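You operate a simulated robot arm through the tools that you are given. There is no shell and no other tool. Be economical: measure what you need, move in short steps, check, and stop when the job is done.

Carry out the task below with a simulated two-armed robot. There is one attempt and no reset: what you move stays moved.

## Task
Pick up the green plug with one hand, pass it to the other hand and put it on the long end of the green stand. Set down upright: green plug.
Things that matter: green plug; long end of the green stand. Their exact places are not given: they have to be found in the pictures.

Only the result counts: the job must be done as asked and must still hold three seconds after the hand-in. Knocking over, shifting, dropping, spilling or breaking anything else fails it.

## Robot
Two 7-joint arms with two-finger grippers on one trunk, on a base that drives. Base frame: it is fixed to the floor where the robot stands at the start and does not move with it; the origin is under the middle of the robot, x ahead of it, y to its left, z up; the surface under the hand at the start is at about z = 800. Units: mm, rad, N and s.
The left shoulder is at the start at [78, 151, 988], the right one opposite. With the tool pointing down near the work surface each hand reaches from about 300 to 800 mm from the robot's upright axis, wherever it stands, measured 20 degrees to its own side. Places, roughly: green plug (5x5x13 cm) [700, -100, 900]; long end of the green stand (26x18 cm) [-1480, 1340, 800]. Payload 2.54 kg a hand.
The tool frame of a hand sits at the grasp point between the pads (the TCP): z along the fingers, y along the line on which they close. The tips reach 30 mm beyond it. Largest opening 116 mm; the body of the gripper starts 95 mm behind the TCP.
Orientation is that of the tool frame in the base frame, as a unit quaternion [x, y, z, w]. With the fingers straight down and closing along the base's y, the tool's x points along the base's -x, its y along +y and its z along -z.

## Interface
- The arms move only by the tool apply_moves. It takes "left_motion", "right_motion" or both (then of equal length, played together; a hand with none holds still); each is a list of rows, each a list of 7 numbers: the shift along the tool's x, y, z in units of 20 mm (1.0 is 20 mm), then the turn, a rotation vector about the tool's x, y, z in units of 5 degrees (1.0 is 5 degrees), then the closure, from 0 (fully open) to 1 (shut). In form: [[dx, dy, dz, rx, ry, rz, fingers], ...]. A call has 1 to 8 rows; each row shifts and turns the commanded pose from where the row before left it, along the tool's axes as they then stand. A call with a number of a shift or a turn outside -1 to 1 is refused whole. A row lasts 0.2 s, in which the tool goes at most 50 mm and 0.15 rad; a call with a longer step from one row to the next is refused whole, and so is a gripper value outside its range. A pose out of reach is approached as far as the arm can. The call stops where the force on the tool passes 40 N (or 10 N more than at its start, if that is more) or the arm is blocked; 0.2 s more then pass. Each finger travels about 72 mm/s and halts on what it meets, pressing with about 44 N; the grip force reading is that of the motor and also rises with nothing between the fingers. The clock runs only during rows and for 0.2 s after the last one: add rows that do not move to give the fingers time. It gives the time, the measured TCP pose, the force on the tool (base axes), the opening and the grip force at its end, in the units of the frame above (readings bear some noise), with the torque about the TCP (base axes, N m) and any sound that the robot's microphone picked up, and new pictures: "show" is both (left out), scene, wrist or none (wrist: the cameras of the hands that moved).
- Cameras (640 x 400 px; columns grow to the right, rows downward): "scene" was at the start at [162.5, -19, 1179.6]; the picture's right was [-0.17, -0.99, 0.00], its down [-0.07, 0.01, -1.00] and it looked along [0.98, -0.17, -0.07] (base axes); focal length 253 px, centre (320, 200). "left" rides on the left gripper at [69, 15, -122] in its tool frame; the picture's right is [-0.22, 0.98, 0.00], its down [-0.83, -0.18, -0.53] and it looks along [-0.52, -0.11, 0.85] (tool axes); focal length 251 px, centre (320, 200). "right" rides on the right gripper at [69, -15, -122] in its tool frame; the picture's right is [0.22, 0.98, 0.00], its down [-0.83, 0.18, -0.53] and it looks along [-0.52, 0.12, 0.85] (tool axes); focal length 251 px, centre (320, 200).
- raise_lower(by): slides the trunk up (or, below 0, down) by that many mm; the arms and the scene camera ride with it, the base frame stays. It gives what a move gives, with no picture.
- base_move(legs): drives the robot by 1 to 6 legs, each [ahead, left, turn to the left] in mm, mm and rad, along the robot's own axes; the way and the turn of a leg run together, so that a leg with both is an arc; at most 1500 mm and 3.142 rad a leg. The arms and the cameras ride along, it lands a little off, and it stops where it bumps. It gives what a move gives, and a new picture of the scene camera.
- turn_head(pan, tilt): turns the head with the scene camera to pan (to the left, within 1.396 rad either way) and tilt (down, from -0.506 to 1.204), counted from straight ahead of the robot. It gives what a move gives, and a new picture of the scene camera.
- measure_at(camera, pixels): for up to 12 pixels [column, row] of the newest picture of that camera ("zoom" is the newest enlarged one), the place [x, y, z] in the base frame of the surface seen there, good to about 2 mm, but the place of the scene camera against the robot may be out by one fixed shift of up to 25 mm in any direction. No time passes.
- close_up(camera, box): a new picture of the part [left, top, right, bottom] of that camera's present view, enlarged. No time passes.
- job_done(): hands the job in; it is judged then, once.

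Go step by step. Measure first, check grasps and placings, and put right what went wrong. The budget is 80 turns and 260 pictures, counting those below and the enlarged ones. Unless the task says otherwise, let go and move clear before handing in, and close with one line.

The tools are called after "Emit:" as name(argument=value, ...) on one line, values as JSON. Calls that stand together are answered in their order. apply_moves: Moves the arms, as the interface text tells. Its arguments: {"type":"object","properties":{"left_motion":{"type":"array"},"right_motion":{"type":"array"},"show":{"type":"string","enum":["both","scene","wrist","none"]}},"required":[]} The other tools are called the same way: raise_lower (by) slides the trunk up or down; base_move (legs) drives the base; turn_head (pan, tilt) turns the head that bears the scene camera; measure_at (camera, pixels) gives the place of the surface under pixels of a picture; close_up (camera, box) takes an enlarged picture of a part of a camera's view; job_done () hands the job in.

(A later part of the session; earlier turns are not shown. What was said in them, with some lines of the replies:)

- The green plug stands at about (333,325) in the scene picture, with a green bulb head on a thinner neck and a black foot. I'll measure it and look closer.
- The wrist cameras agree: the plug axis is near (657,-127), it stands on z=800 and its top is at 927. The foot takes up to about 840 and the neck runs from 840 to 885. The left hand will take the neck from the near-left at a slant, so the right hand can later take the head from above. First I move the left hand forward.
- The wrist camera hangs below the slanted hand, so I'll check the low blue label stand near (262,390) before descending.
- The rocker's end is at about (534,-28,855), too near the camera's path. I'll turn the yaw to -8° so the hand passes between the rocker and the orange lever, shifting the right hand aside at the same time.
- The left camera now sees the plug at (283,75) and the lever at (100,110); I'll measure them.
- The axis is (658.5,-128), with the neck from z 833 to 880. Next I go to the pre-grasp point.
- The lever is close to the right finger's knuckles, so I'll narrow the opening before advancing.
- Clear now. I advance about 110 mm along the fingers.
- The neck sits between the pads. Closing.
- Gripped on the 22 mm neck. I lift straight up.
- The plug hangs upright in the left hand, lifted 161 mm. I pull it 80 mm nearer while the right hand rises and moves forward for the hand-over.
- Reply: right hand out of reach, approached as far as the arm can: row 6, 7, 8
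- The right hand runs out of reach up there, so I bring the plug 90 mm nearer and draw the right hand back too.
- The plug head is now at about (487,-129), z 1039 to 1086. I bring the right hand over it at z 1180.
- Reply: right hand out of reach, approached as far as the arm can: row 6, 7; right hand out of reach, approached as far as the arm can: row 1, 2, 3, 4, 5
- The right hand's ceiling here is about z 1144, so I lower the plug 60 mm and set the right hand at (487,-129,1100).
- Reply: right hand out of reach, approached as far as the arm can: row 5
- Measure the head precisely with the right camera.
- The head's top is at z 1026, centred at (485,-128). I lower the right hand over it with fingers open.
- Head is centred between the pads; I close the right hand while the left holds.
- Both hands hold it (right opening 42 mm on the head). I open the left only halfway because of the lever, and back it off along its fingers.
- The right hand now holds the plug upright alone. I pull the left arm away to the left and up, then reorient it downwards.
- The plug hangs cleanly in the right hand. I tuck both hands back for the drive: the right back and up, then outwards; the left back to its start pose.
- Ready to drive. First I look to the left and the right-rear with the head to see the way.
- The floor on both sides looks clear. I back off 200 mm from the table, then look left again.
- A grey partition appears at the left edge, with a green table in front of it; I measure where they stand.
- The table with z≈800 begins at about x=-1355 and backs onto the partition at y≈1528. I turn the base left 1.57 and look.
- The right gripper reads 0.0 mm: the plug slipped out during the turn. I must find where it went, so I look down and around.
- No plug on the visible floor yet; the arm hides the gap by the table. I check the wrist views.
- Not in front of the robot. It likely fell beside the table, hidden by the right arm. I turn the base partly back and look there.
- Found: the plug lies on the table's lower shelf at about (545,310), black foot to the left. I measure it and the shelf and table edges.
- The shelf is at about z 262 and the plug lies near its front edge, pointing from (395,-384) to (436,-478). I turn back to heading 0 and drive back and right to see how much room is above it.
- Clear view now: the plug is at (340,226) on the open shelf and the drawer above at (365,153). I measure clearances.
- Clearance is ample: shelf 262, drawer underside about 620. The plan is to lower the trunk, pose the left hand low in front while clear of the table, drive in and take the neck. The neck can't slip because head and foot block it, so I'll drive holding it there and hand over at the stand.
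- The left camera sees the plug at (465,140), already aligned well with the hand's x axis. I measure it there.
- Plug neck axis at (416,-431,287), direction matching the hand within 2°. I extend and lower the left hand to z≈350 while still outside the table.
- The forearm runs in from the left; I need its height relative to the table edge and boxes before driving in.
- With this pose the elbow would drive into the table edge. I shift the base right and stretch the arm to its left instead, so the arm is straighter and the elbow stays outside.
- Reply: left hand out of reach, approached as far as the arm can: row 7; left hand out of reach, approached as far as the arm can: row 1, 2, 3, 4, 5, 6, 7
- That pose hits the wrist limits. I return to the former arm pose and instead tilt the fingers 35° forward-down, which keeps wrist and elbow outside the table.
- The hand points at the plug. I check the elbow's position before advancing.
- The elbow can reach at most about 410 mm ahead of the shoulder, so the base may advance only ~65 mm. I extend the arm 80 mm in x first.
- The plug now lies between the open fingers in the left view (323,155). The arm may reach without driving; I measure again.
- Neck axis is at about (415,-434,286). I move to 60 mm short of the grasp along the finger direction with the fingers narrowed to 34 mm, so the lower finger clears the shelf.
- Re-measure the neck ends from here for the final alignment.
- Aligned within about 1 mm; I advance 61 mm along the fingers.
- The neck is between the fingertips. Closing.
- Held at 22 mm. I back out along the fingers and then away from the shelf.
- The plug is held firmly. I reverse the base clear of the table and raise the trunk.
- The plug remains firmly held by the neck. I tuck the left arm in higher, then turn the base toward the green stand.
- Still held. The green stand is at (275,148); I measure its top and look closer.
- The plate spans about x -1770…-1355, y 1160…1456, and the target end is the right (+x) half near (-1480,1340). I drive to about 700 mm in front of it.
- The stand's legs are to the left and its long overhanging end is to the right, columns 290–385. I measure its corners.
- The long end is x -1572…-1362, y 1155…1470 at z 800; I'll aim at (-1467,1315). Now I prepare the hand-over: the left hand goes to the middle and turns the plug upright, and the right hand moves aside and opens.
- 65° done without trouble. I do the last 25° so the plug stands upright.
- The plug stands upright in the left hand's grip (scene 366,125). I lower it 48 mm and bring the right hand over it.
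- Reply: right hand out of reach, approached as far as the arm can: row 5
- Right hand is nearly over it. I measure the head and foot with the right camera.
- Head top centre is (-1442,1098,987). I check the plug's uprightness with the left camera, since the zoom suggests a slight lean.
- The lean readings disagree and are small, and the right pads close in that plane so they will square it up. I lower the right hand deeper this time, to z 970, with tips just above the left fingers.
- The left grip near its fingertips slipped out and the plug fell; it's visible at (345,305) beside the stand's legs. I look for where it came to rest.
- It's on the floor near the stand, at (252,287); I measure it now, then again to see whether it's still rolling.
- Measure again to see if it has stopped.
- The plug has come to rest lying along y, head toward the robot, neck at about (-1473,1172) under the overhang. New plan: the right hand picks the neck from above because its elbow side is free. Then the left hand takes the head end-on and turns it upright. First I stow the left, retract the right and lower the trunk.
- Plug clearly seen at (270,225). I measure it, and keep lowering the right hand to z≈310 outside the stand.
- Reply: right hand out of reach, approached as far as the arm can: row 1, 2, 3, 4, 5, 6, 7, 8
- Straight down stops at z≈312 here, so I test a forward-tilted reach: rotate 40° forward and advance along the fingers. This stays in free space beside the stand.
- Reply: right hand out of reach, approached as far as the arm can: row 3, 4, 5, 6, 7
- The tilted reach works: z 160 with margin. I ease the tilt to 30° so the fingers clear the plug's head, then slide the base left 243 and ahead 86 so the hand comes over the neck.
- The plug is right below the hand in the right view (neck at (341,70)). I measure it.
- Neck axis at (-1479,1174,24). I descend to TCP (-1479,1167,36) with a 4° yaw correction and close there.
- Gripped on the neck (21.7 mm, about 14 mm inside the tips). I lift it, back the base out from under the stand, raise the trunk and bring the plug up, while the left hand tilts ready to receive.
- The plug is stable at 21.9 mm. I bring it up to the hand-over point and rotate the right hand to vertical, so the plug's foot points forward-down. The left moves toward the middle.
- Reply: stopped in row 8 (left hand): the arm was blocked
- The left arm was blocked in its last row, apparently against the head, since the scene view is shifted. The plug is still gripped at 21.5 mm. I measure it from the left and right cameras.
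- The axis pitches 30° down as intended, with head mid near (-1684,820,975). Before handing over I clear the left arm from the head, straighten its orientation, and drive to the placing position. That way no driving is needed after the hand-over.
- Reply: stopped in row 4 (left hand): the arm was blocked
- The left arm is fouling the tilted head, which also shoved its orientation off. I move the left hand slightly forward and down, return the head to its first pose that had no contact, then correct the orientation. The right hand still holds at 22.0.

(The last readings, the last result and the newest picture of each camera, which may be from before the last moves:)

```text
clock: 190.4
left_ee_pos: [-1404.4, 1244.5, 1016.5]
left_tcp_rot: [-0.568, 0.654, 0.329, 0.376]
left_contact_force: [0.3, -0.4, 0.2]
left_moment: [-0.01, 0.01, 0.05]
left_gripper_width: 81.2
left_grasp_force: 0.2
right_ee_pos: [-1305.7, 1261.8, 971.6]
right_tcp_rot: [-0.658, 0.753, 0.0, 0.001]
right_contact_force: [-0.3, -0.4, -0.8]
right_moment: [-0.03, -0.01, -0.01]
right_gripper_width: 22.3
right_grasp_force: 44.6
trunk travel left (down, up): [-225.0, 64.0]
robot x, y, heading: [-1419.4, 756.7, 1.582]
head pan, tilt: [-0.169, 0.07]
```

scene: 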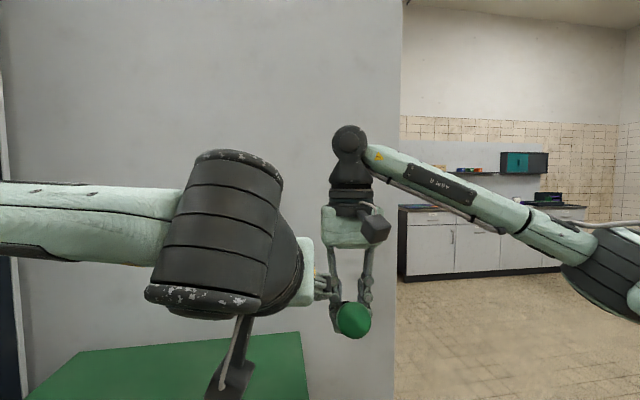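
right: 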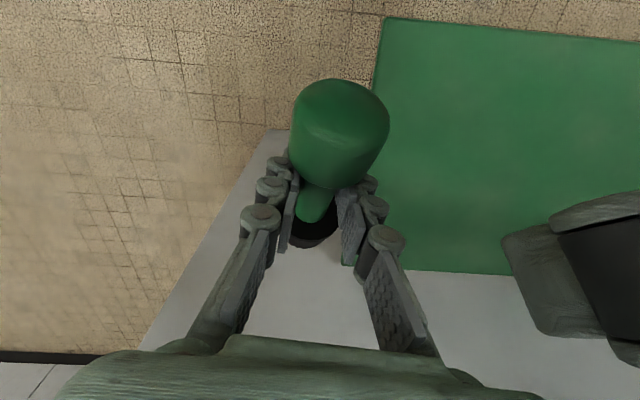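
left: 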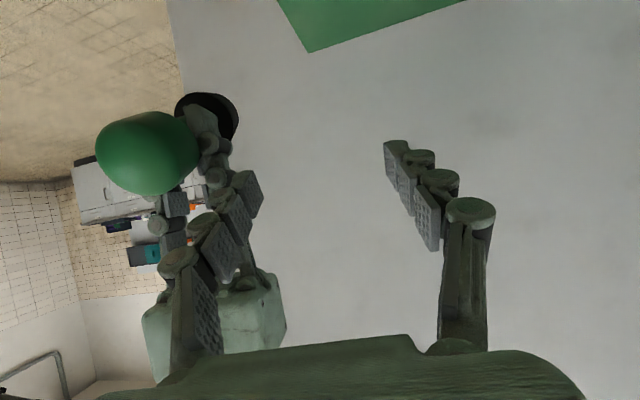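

Orientation is now exact (fingers along (0.12,0.86,-0.50), matching the plug's axis). I move the left hand to 60 mm behind the grasp point on the plug's axis: back first, then sideways.

Emit:
apply_moves(left_motion=[[0.51, -0.13, -0.78, 0, 0, 0, 0.3], [0.51, -0.13, -0.78, 0, 0, 0, 0.3], [0.51, -0.13, -0.78, 0, 0, 0, 0.3], [0.51, -0.13, -0.78, 0, 0, 0, 0.3], [0, 0, 0, 0, 0, 0, 0.3]], show="none")

Emit:
apply_moves(left_motion=[[-0.06, -0.86, 0.1, 0, 0, 0, 0.3], [-0.06, -0.86, 0.1, 0, 0, 0, 0.3], [-0.06, -0.86, 0.1, 0, 0, 0, 0.3], [-0.06, -0.86, 0.1, 0, 0, 0, 0.3], [-0.06, -0.86, 0.1, 0, 0, 0, 0.3], [0, 0, 0, 0, 0, 0, 0.3]], show="both")

```text
clock: 191.6
left_ee_pos: [-1403.1, 1168.8, 1011.3]
left_tcp_rot: [-0.569, 0.654, 0.329, 0.376]
left_contact_force: [1.6, -1.2, 0.3]
left_moment: [-0.02, -0.03, 0.01]
left_gripper_width: 81.3
left_grasp_force: 0.1
right_ee_pos: [-1306.1, 1261.8, 971.8]
right_tcp_rot: [-0.658, 0.753, 0.001, 0.0]
right_contact_force: [0.0, -0.5, -1.2]
right_moment: [-0.03, 0.02, 0.01]
right_gripper_width: 22.0
right_grasp_force: 43.5
trunk travel left (down, up): [-225.0, 64.0]
robot x, y, heading: [-1418.6, 761.2, 1.576]
head pan, tilt: [-0.169, 0.07]
```

```text
clock: 193.0
left_ee_pos: [-1315.3, 1167.1, 1012.0]
left_tcp_rot: [-0.569, 0.653, 0.33, 0.376]
left_contact_force: [0.0, 0.1, -1.4]
left_moment: [0.0, 0.0, -0.02]
left_gripper_width: 81.2
left_grasp_force: 0.1
right_ee_pos: [-1305.6, 1262.4, 971.7]
right_tcp_rot: [-0.658, 0.753, 0.0, 0.0]
right_contact_force: [0.6, -0.4, -0.8]
right_moment: [-0.05, 0.01, 0.01]
right_gripper_width: 22.1
right_grasp_force: 44.2
trunk travel left (down, up): [-225.0, 64.0]
robot x, y, heading: [-1416.6, 757.0, 1.581]
head pan, tilt: [-0.169, 0.07]
```

scene: 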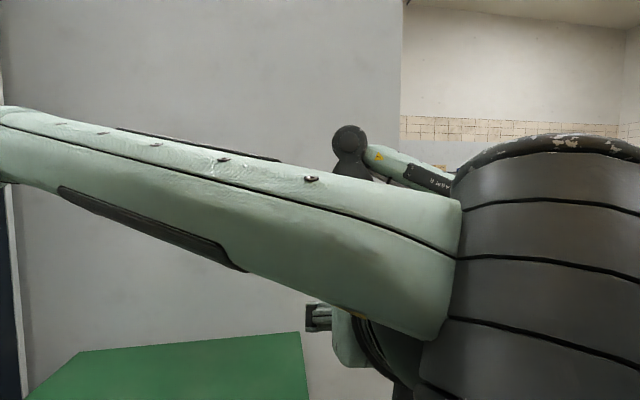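
left: 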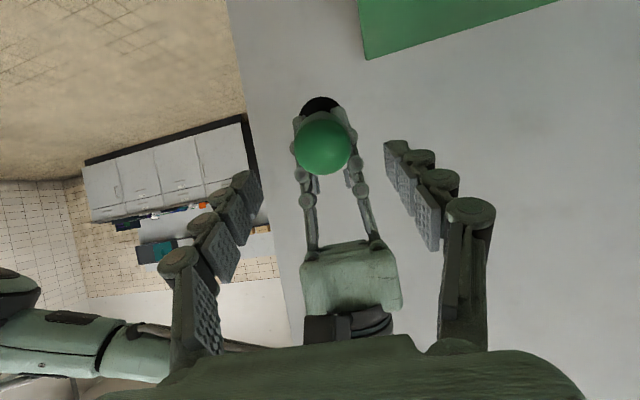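

The plug head sits centred ahead of the open left fingers at (322,147). I measure it for the final approach.

Emit:
measure_at(camera="left", pixels=[[322, 147], [300, 147], [344, 147], [322, 125], [322, 168], [306, 135], [340, 135]])

```text
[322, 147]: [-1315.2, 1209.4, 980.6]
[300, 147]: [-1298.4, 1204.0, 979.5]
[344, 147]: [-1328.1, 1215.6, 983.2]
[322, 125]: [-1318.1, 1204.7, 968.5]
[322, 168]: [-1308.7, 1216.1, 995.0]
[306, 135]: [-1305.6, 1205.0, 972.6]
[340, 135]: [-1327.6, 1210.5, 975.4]
```

The end face centre is 52 mm ahead, 4 mm left and 5 mm low in tool axes. I advance 65 mm with that correction and close on the head while the right keeps holding.

Emit:
apply_moves(left_motion=[[0.1, 0.1, 0.7, 0, 0, 0, 0.3], [0.1, 0.1, 0.85, 0, 0, 0, 0.3], [0.03, 0, 0.85, 0, 0, 0, 0.3], [0, 0, 0.85, 0, 0, 0, 0.3], [0, 0, 0, 0, 0, 0, 0.3]], show="wrist")

Emit:
apply_moves(left_motion=[[0, 0, 0, 0, 0, 0, 0.45], [0, 0, 0, 0, 0, 0, 0.6], [0, 0, 0, 0, 0, 0, 0.75], [0, 0, 0, 0, 0, 0, 0.9], [0, 0, 0, 0, 0, 0, 1], [0, 0, 0, 0, 0, 0, 1], [0, 0, 0, 0, 0, 0, 1]], show="wrist")

Emit:
close_up(camera="right", box=[0, 0, 640, 400])

```text
clock: 194.2
left_ee_pos: [-1312.6, 1221.8, 975.6]
left_tcp_rot: [-0.568, 0.653, 0.329, 0.376]
left_contact_force: [-0.3, 0.2, -0.2]
left_moment: [0.02, 0.01, 0.01]
left_gripper_width: 81.4
left_grasp_force: 0.1
right_ee_pos: [-1304.8, 1260.7, 971.7]
right_tcp_rot: [-0.658, 0.753, -0.001, 0.0]
right_contact_force: [0.5, 0.1, -0.4]
right_moment: [-0.01, -0.01, 0.01]
right_gripper_width: 22.0
right_grasp_force: 43.8
trunk travel left (down, up): [-225.0, 64.0]
robot x, y, heading: [-1421.6, 758.4, 1.578]
head pan, tilt: [-0.169, 0.07]
```

left: 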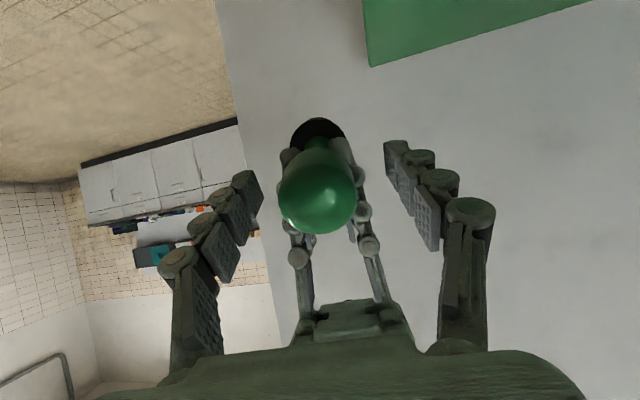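

```text
clock: 195.8
left_ee_pos: [-1311.9, 1221.8, 976.2]
left_tcp_rot: [-0.567, 0.655, 0.327, 0.378]
left_contact_force: [19.4, -1.4, 0.1]
left_moment: [0.08, -0.11, -0.42]
left_gripper_width: 41.6
left_grasp_force: 44.2
right_ee_pos: [-1306.9, 1261.5, 973.1]
right_tcp_rot: [-0.659, 0.752, 0.001, -0.001]
right_contact_force: [-18.0, 1.5, 0.0]
right_moment: [-0.06, 0.09, -0.38]
right_gripper_width: 22.1
right_grasp_force: 44.1
trunk travel left (down, up): [-225.0, 64.0]
robot x, y, heading: [-1421.6, 761.0, 1.576]
head pan, tilt: [-0.169, 0.07]
```

left: 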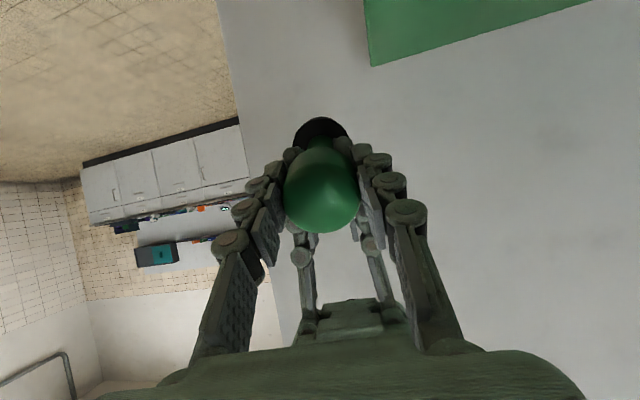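

```text
1.00 times, centred on (320, 200) of right (not enlarged: the box is as wide or as high as the picture)
```

zoom: 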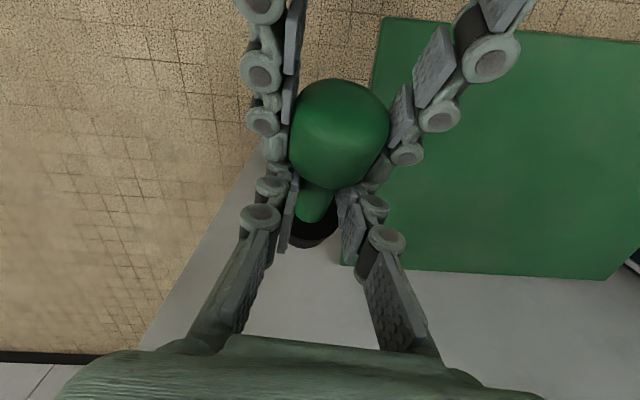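

The left holds the head (41.6 mm). I open the right, lift it off and move it aside, then start turning the left toward vertical over the stand.

Emit:
apply_moves(right_motion=[[0, 0, 0, 0, 0, 0, 0.8], [0, 0, 0, 0, 0, 0, 0.6], [0, 0, 0, 0, 0, 0, 0.6], [0, 0, -0.5, 0, 0, 0, 0.6], [0, 0, -1, 0, 0, 0, 0.6], [0, 0, -1, 0, 0, 0, 0.6], [0, 0, -1, 0, 0, 0, 0.6], [0, 0, -1, 0, 0, 0, 0.6]], left_motion=[[0, 0, 0, 0, 0, 0, 1], [0, 0, 0, 0, 0, 0, 1], [0, 0, 0, 0, 0, 0, 1], [0, 0, 0, 0, 0, 0, 1], [0, 0, 0, 0, 0, 0, 1], [0, 0, 0, 0, 0, 0, 1], [0, 0, 0, 0, 0, 0, 1], [0, 0, 0, 0, 0, 0, 1]], show="none")

Emit:
apply_moves(right_motion=[[0, -1, 0, 0, 0, 0, 0.6], [0, -1, 0, 0, 0, 0, 0.6], [0, -1, 0, 0, 0, 0, 0.6], [0, -1, 0, 0, 0, 0, 0.6], [0, -1, 0, 0, 0, 0, 0.6], [0, -1, 0, 0, 0, 0, 0.6], [0, -1, 0, 0, 0, 0, 0.6], [0, -1, 0, 0, 0, 0, 0.6]], left_motion=[[0, 0.5, 0, 0, 0, 0, 1], [0, 0.5, 0, 0, 0, 0, 1], [0, 0.5, 0, 0, 0, 0, 1], [0, 0.5, 0, 0, 0, 0, 1], [0, 0.5, 0, 0, 0, 0, 1], [0, 0.5, 0, 0, 0, 0, 1], [0, 0.5, 0, 0, 0, 0, 1], [0, 0.5, 0, 0, 0, 0, 1]], show="none")

Emit:
apply_moves(left_motion=[[0, 0.5, 0, 0, 1, 0, 1], [0, 0.5, 0, 0, 1, 0, 1], [0, 0.5, 0, 0, 1, 0, 1], [0, 0.5, 0, 0, 1, 0, 1], [0, 0.5, 0, 0, 1, 0, 1], [0, 0, 0, 0, 1, 0, 1], [0, 0, 0, 0, 1, 0, 1], [0, 0, 0, 0, 1, 0, 1]], show="both")

```text
clock: 197.6
left_ee_pos: [-1313.8, 1222.0, 975.6]
left_tcp_rot: [-0.568, 0.654, 0.329, 0.377]
left_contact_force: [0.5, 0.3, -0.6]
left_moment: [-0.06, -0.02, 0.02]
left_gripper_width: 41.7
left_grasp_force: 43.9
right_ee_pos: [-1306.5, 1261.3, 1062.3]
right_tcp_rot: [-0.658, 0.753, -0.001, -0.001]
right_contact_force: [0.3, -0.6, -0.3]
right_moment: [0.01, 0.02, -0.03]
right_gripper_width: 46.0
right_grasp_force: 0.0
trunk travel left (down, up): [-225.0, 64.0]
robot x, y, heading: [-1421.1, 761.5, 1.579]
head pan, tilt: [-0.169, 0.07]
```

```text
clock: 199.4
left_ee_pos: [-1393.0, 1233.6, 975.0]
left_tcp_rot: [-0.568, 0.654, 0.329, 0.376]
left_contact_force: [0.0, -1.0, -2.1]
left_moment: [-0.05, -0.01, -0.01]
left_gripper_width: 41.4
left_grasp_force: 43.4
right_ee_pos: [-1147.3, 1241.4, 1061.2]
right_tcp_rot: [-0.658, 0.753, 0.0, -0.001]
right_contact_force: [-0.3, 0.2, -0.4]
right_moment: [0.0, -0.02, -0.02]
right_gripper_width: 46.5
right_grasp_force: 0.0
trunk travel left (down, up): [-225.0, 64.0]
robot x, y, heading: [-1422.3, 758.6, 1.577]
head pan, tilt: [-0.169, 0.07]
```

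```text
clock: 201.2
left_ee_pos: [-1442.6, 1241.2, 975.8]
left_tcp_rot: [-0.646, 0.743, 0.115, 0.129]
left_contact_force: [-0.7, 0.6, 0.8]
left_moment: [0.01, 0.03, 0.01]
left_gripper_width: 41.3
left_grasp_force: 44.0
right_ee_pos: [-1147.2, 1240.3, 1061.0]
right_tcp_rot: [-0.657, 0.754, -0.001, 0.0]
right_contact_force: [-0.4, -0.4, 0.6]
right_moment: [-0.01, -0.02, 0.01]
right_gripper_width: 46.7
right_grasp_force: 0.1
trunk travel left (down, up): [-225.0, 64.0]
robot x, y, heading: [-1418.2, 754.4, 1.579]
head pan, tilt: [-0.169, 0.07]
```

scene: 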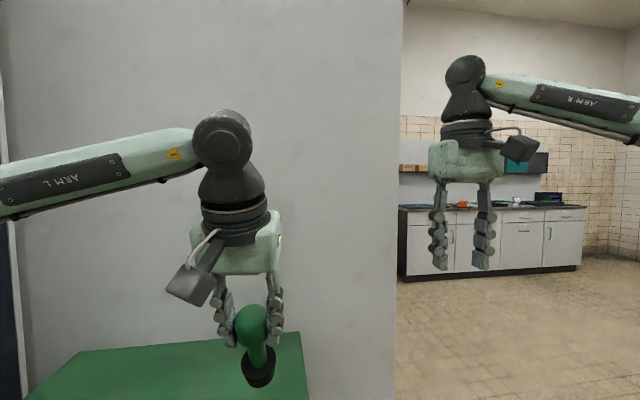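
left: 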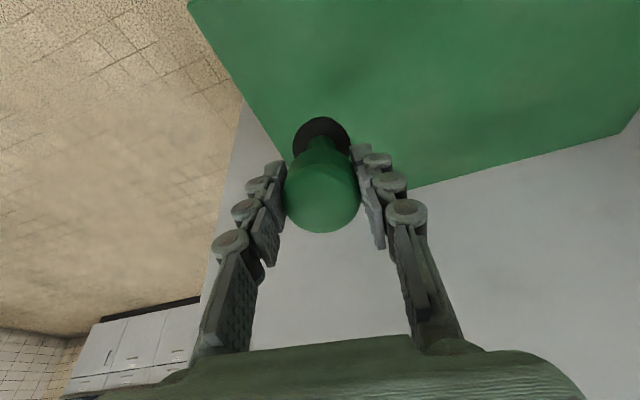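

The plug is nearly upright in the left hand, directly over the stand. I finish the rotation, move forward over the long end's middle and lower to about 16 mm above the plate.

Emit:
apply_moves(left_motion=[[0, 0.4, 0, 0, 1, 0, 1], [0, 0.4, 0, 0, 1, 0, 1], [0, 0.4, 0, 0, 1, 0, 1], [0, 0.4, 0, 0, 1, 0, 1], [-0.87, 0, 0, 0, 0, 0, 1], [-0.87, 0, 0, 0, 0, 0, 1], [-0.87, 0, 0, 0, 0, 0, 1], [-0.87, 0, 0, 0, 0, 0, 1]], show="none")

Emit:
apply_moves(left_motion=[[0, 0, 0.77, 0, 0, 0, 1], [0, 0, 0.77, 0, 0, 0, 1], [0, 0, 0.77, 0, 0, 0, 1], [0, 0, 0, 0, 0, 0, 1]], show="both")

Emit:
close_up(camera="scene", box=[180, 250, 360, 400])

```text
clock: 203.0
left_ee_pos: [-1464.7, 1313.4, 975.5]
left_tcp_rot: [-0.657, 0.754, 0.001, -0.001]
left_contact_force: [0.1, 1.2, -0.5]
left_moment: [-0.01, -0.02, -0.05]
left_gripper_width: 41.5
left_grasp_force: 43.7
right_ee_pos: [-1146.6, 1241.2, 1061.6]
right_tcp_rot: [-0.658, 0.753, -0.001, -0.001]
right_contact_force: [0.4, 0.1, 0.2]
right_moment: [0.02, -0.01, 0.01]
right_gripper_width: 46.4
right_grasp_force: 0.0
trunk travel left (down, up): [-225.0, 64.0]
robot x, y, heading: [-1421.0, 760.0, 1.585]
head pan, tilt: [-0.169, 0.07]
```

```text
clock: 204.0
left_ee_pos: [-1463.0, 1314.2, 929.4]
left_tcp_rot: [-0.657, 0.754, 0.001, -0.001]
left_contact_force: [-0.5, 0.4, -0.9]
left_moment: [-0.01, 0.03, 0.0]
left_gripper_width: 41.4
left_grasp_force: 44.0
right_ee_pos: [-1146.4, 1241.0, 1062.2]
right_tcp_rot: [-0.658, 0.753, 0.001, 0.0]
right_contact_force: [0.4, -0.4, 0.5]
right_moment: [-0.01, -0.01, -0.01]
right_gripper_width: 46.2
right_grasp_force: 0.0
trunk travel left (down, up): [-225.0, 64.0]
robot x, y, heading: [-1421.0, 762.1, 1.576]
head pan, tilt: [-0.169, 0.07]
```

scene: 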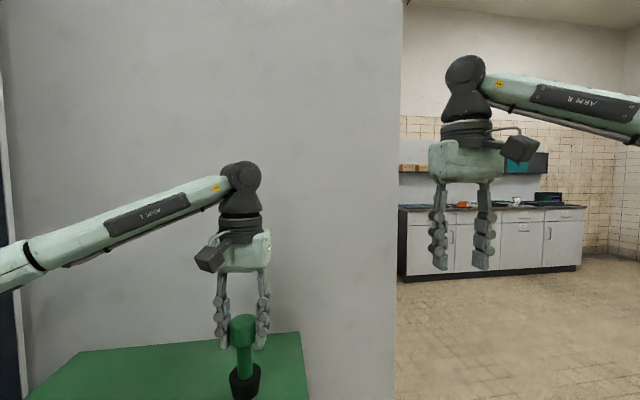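
left: 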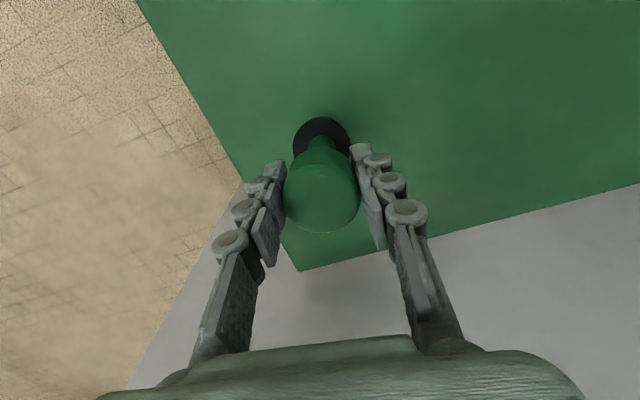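

```text
2.67 times, centred on (270, 325) of scene
```

zoom: 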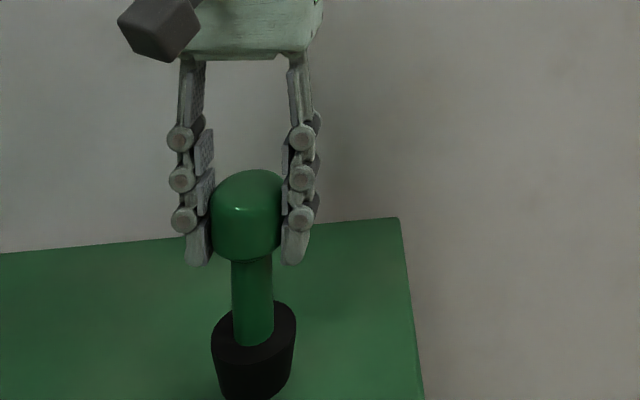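

The plug hangs over the long end. I measure the neck's front line to check for a lean before touching down.

Emit:
measure_at(camera="scene", pixels=[[244, 351], [244, 358], [244, 365], [245, 373], [240, 332], [239, 362], [249, 362], [233, 335], [253, 335], [245, 395]])

Emit:
measure_at(camera="left", pixels=[[322, 140], [322, 150], [320, 190], [322, 225], [290, 195], [355, 195], [297, 130], [347, 130], [250, 200], [400, 160]])

```text
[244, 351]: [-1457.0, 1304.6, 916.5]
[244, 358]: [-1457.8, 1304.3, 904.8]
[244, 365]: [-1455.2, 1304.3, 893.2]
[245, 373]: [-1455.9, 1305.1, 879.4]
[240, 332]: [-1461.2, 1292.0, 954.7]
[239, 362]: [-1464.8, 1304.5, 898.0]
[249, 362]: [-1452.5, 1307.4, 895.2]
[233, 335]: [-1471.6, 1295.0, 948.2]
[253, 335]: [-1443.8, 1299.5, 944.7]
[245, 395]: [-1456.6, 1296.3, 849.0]
```

```text
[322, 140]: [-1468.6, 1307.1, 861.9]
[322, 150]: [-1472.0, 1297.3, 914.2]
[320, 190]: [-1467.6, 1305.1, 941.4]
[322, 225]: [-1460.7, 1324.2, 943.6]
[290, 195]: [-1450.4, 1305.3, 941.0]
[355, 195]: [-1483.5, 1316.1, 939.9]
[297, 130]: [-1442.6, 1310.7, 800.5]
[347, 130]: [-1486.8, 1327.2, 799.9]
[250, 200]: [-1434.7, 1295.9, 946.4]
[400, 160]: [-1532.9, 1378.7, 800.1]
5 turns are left
```

The neck is vertical (front line y 1304–1305 over 37 mm), the head top at 943 puts the foot's bottom at about 816. I lower the last 16 mm, open, and rise clear.

Emit:
apply_moves(left_motion=[[0, 0, 0.3, 0, 0, 0, 1], [0, 0, 0.3, 0, 0, 0, 1], [0, 0, 0.2, 0, 0, 0, 1], [0, 0, 0, 0, 0, 0, 1]], show="none")

Emit:
apply_moves(left_motion=[[0, 0, 0, 0, 0, 0, 0.55], [0, 0, 0, 0, 0, 0, 0.4], [0, 0, 0, 0, 0, 0, 0.3], [0, 0, 0, 0, 0, 0, 0.3], [0, 0, 0, 0, 0, 0, 0.3]], show="wrist")

Emit:
apply_moves(left_motion=[[0, 0, -0.5, 0, 0, 0, 0.3], [0, 0, -0.8, 0, 0, 0, 0.3], [0, 0, -0.8, 0, 0, 0, 0.3], [0, 0, -0.8, 0, 0, 0, 0.3], [0, 0, -0.8, 0, 0, 0, 0.3], [0, 0, -0.8, 0, 0, 0, 0.3], [0, 0, 0, 0, 0, 0, 0.3]], show="both")

```text
clock: 205.0
left_ee_pos: [-1463.5, 1313.4, 915.2]
left_tcp_rot: [-0.657, 0.754, 0.001, -0.001]
left_contact_force: [0.4, -0.6, -0.6]
left_moment: [0.0, 0.02, 0.0]
left_gripper_width: 41.6
left_grasp_force: 44.1
right_ee_pos: [-1146.2, 1241.2, 1062.1]
right_tcp_rot: [-0.658, 0.753, 0.0, 0.0]
right_contact_force: [-0.8, -0.7, 0.0]
right_moment: [-0.02, 0.02, -0.04]
right_gripper_width: 46.4
right_grasp_force: 0.2
trunk travel left (down, up): [-225.0, 64.0]
robot x, y, heading: [-1420.5, 756.5, 1.58]
head pan, tilt: [-0.169, 0.07]
```

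```text
clock: 206.2
left_ee_pos: [-1464.0, 1313.2, 913.9]
left_tcp_rot: [-0.656, 0.754, 0.001, 0.0]
left_contact_force: [-0.9, 0.3, 0.7]
left_moment: [-0.05, 0.04, 0.02]
left_gripper_width: 81.0
left_grasp_force: 0.1
right_ee_pos: [-1147.4, 1239.8, 1061.6]
right_tcp_rot: [-0.658, 0.753, -0.001, 0.0]
right_contact_force: [0.0, -0.1, -0.6]
right_moment: [0.01, 0.0, -0.01]
right_gripper_width: 46.3
right_grasp_force: 0.0
trunk travel left (down, up): [-225.0, 64.0]
robot x, y, heading: [-1420.2, 760.2, 1.583]
head pan, tilt: [-0.169, 0.07]
```

left: 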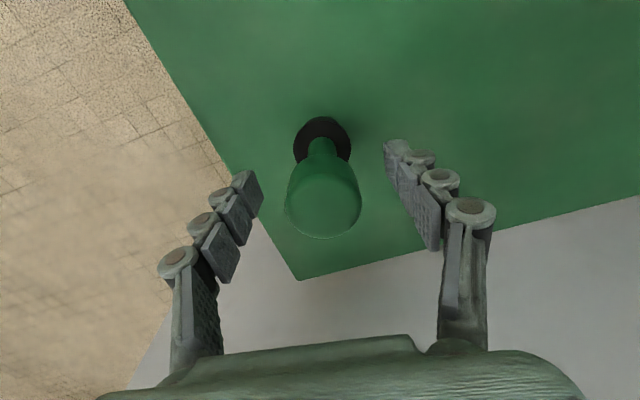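

```text
clock: 207.8
left_ee_pos: [-1464.0, 1313.5, 1004.0]
left_tcp_rot: [-0.657, 0.754, 0.002, 0.0]
left_contact_force: [-0.7, -1.0, -0.3]
left_moment: [-0.01, 0.02, -0.01]
left_gripper_width: 81.4
left_grasp_force: 0.0
right_ee_pos: [-1147.3, 1240.9, 1061.4]
right_tcp_rot: [-0.658, 0.753, 0.0, 0.0]
right_contact_force: [0.1, -1.2, -0.2]
right_moment: [0.01, -0.05, -0.03]
right_gripper_width: 46.6
right_grasp_force: 0.0
trunk travel left (down, up): [-225.0, 64.0]
robot x, y, heading: [-1418.6, 760.7, 1.581]
head pan, tilt: [-0.169, 0.07]
4 turns are left
```

scene: 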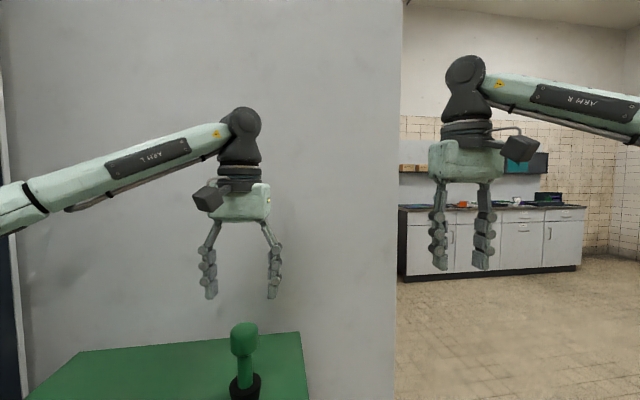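
left: 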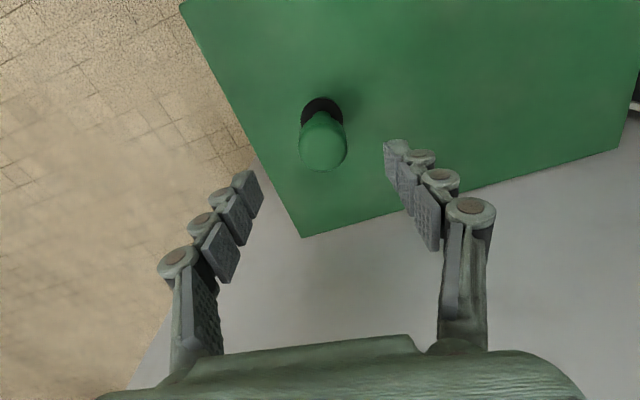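

The plug stands upright on the long end of the green stand, seen at (245,360) in the scene view and at (323,140) in the left view. Both hands are open and clear of it, so I hand the job in.

Emit:
job_done()

```text
The job is handed in.
```

The green plug is standing upright on the long end of the green stand, released, with both hands clear. It was dropped twice on the way, once onto the table's lower shelf and once onto the floor. I picked it up again each time and passed it from the right hand to the left before placing it. While moving into place for that last pass, the left arm bumped the robot's own head, which I reset. I saw nothing else knocked or shifted.
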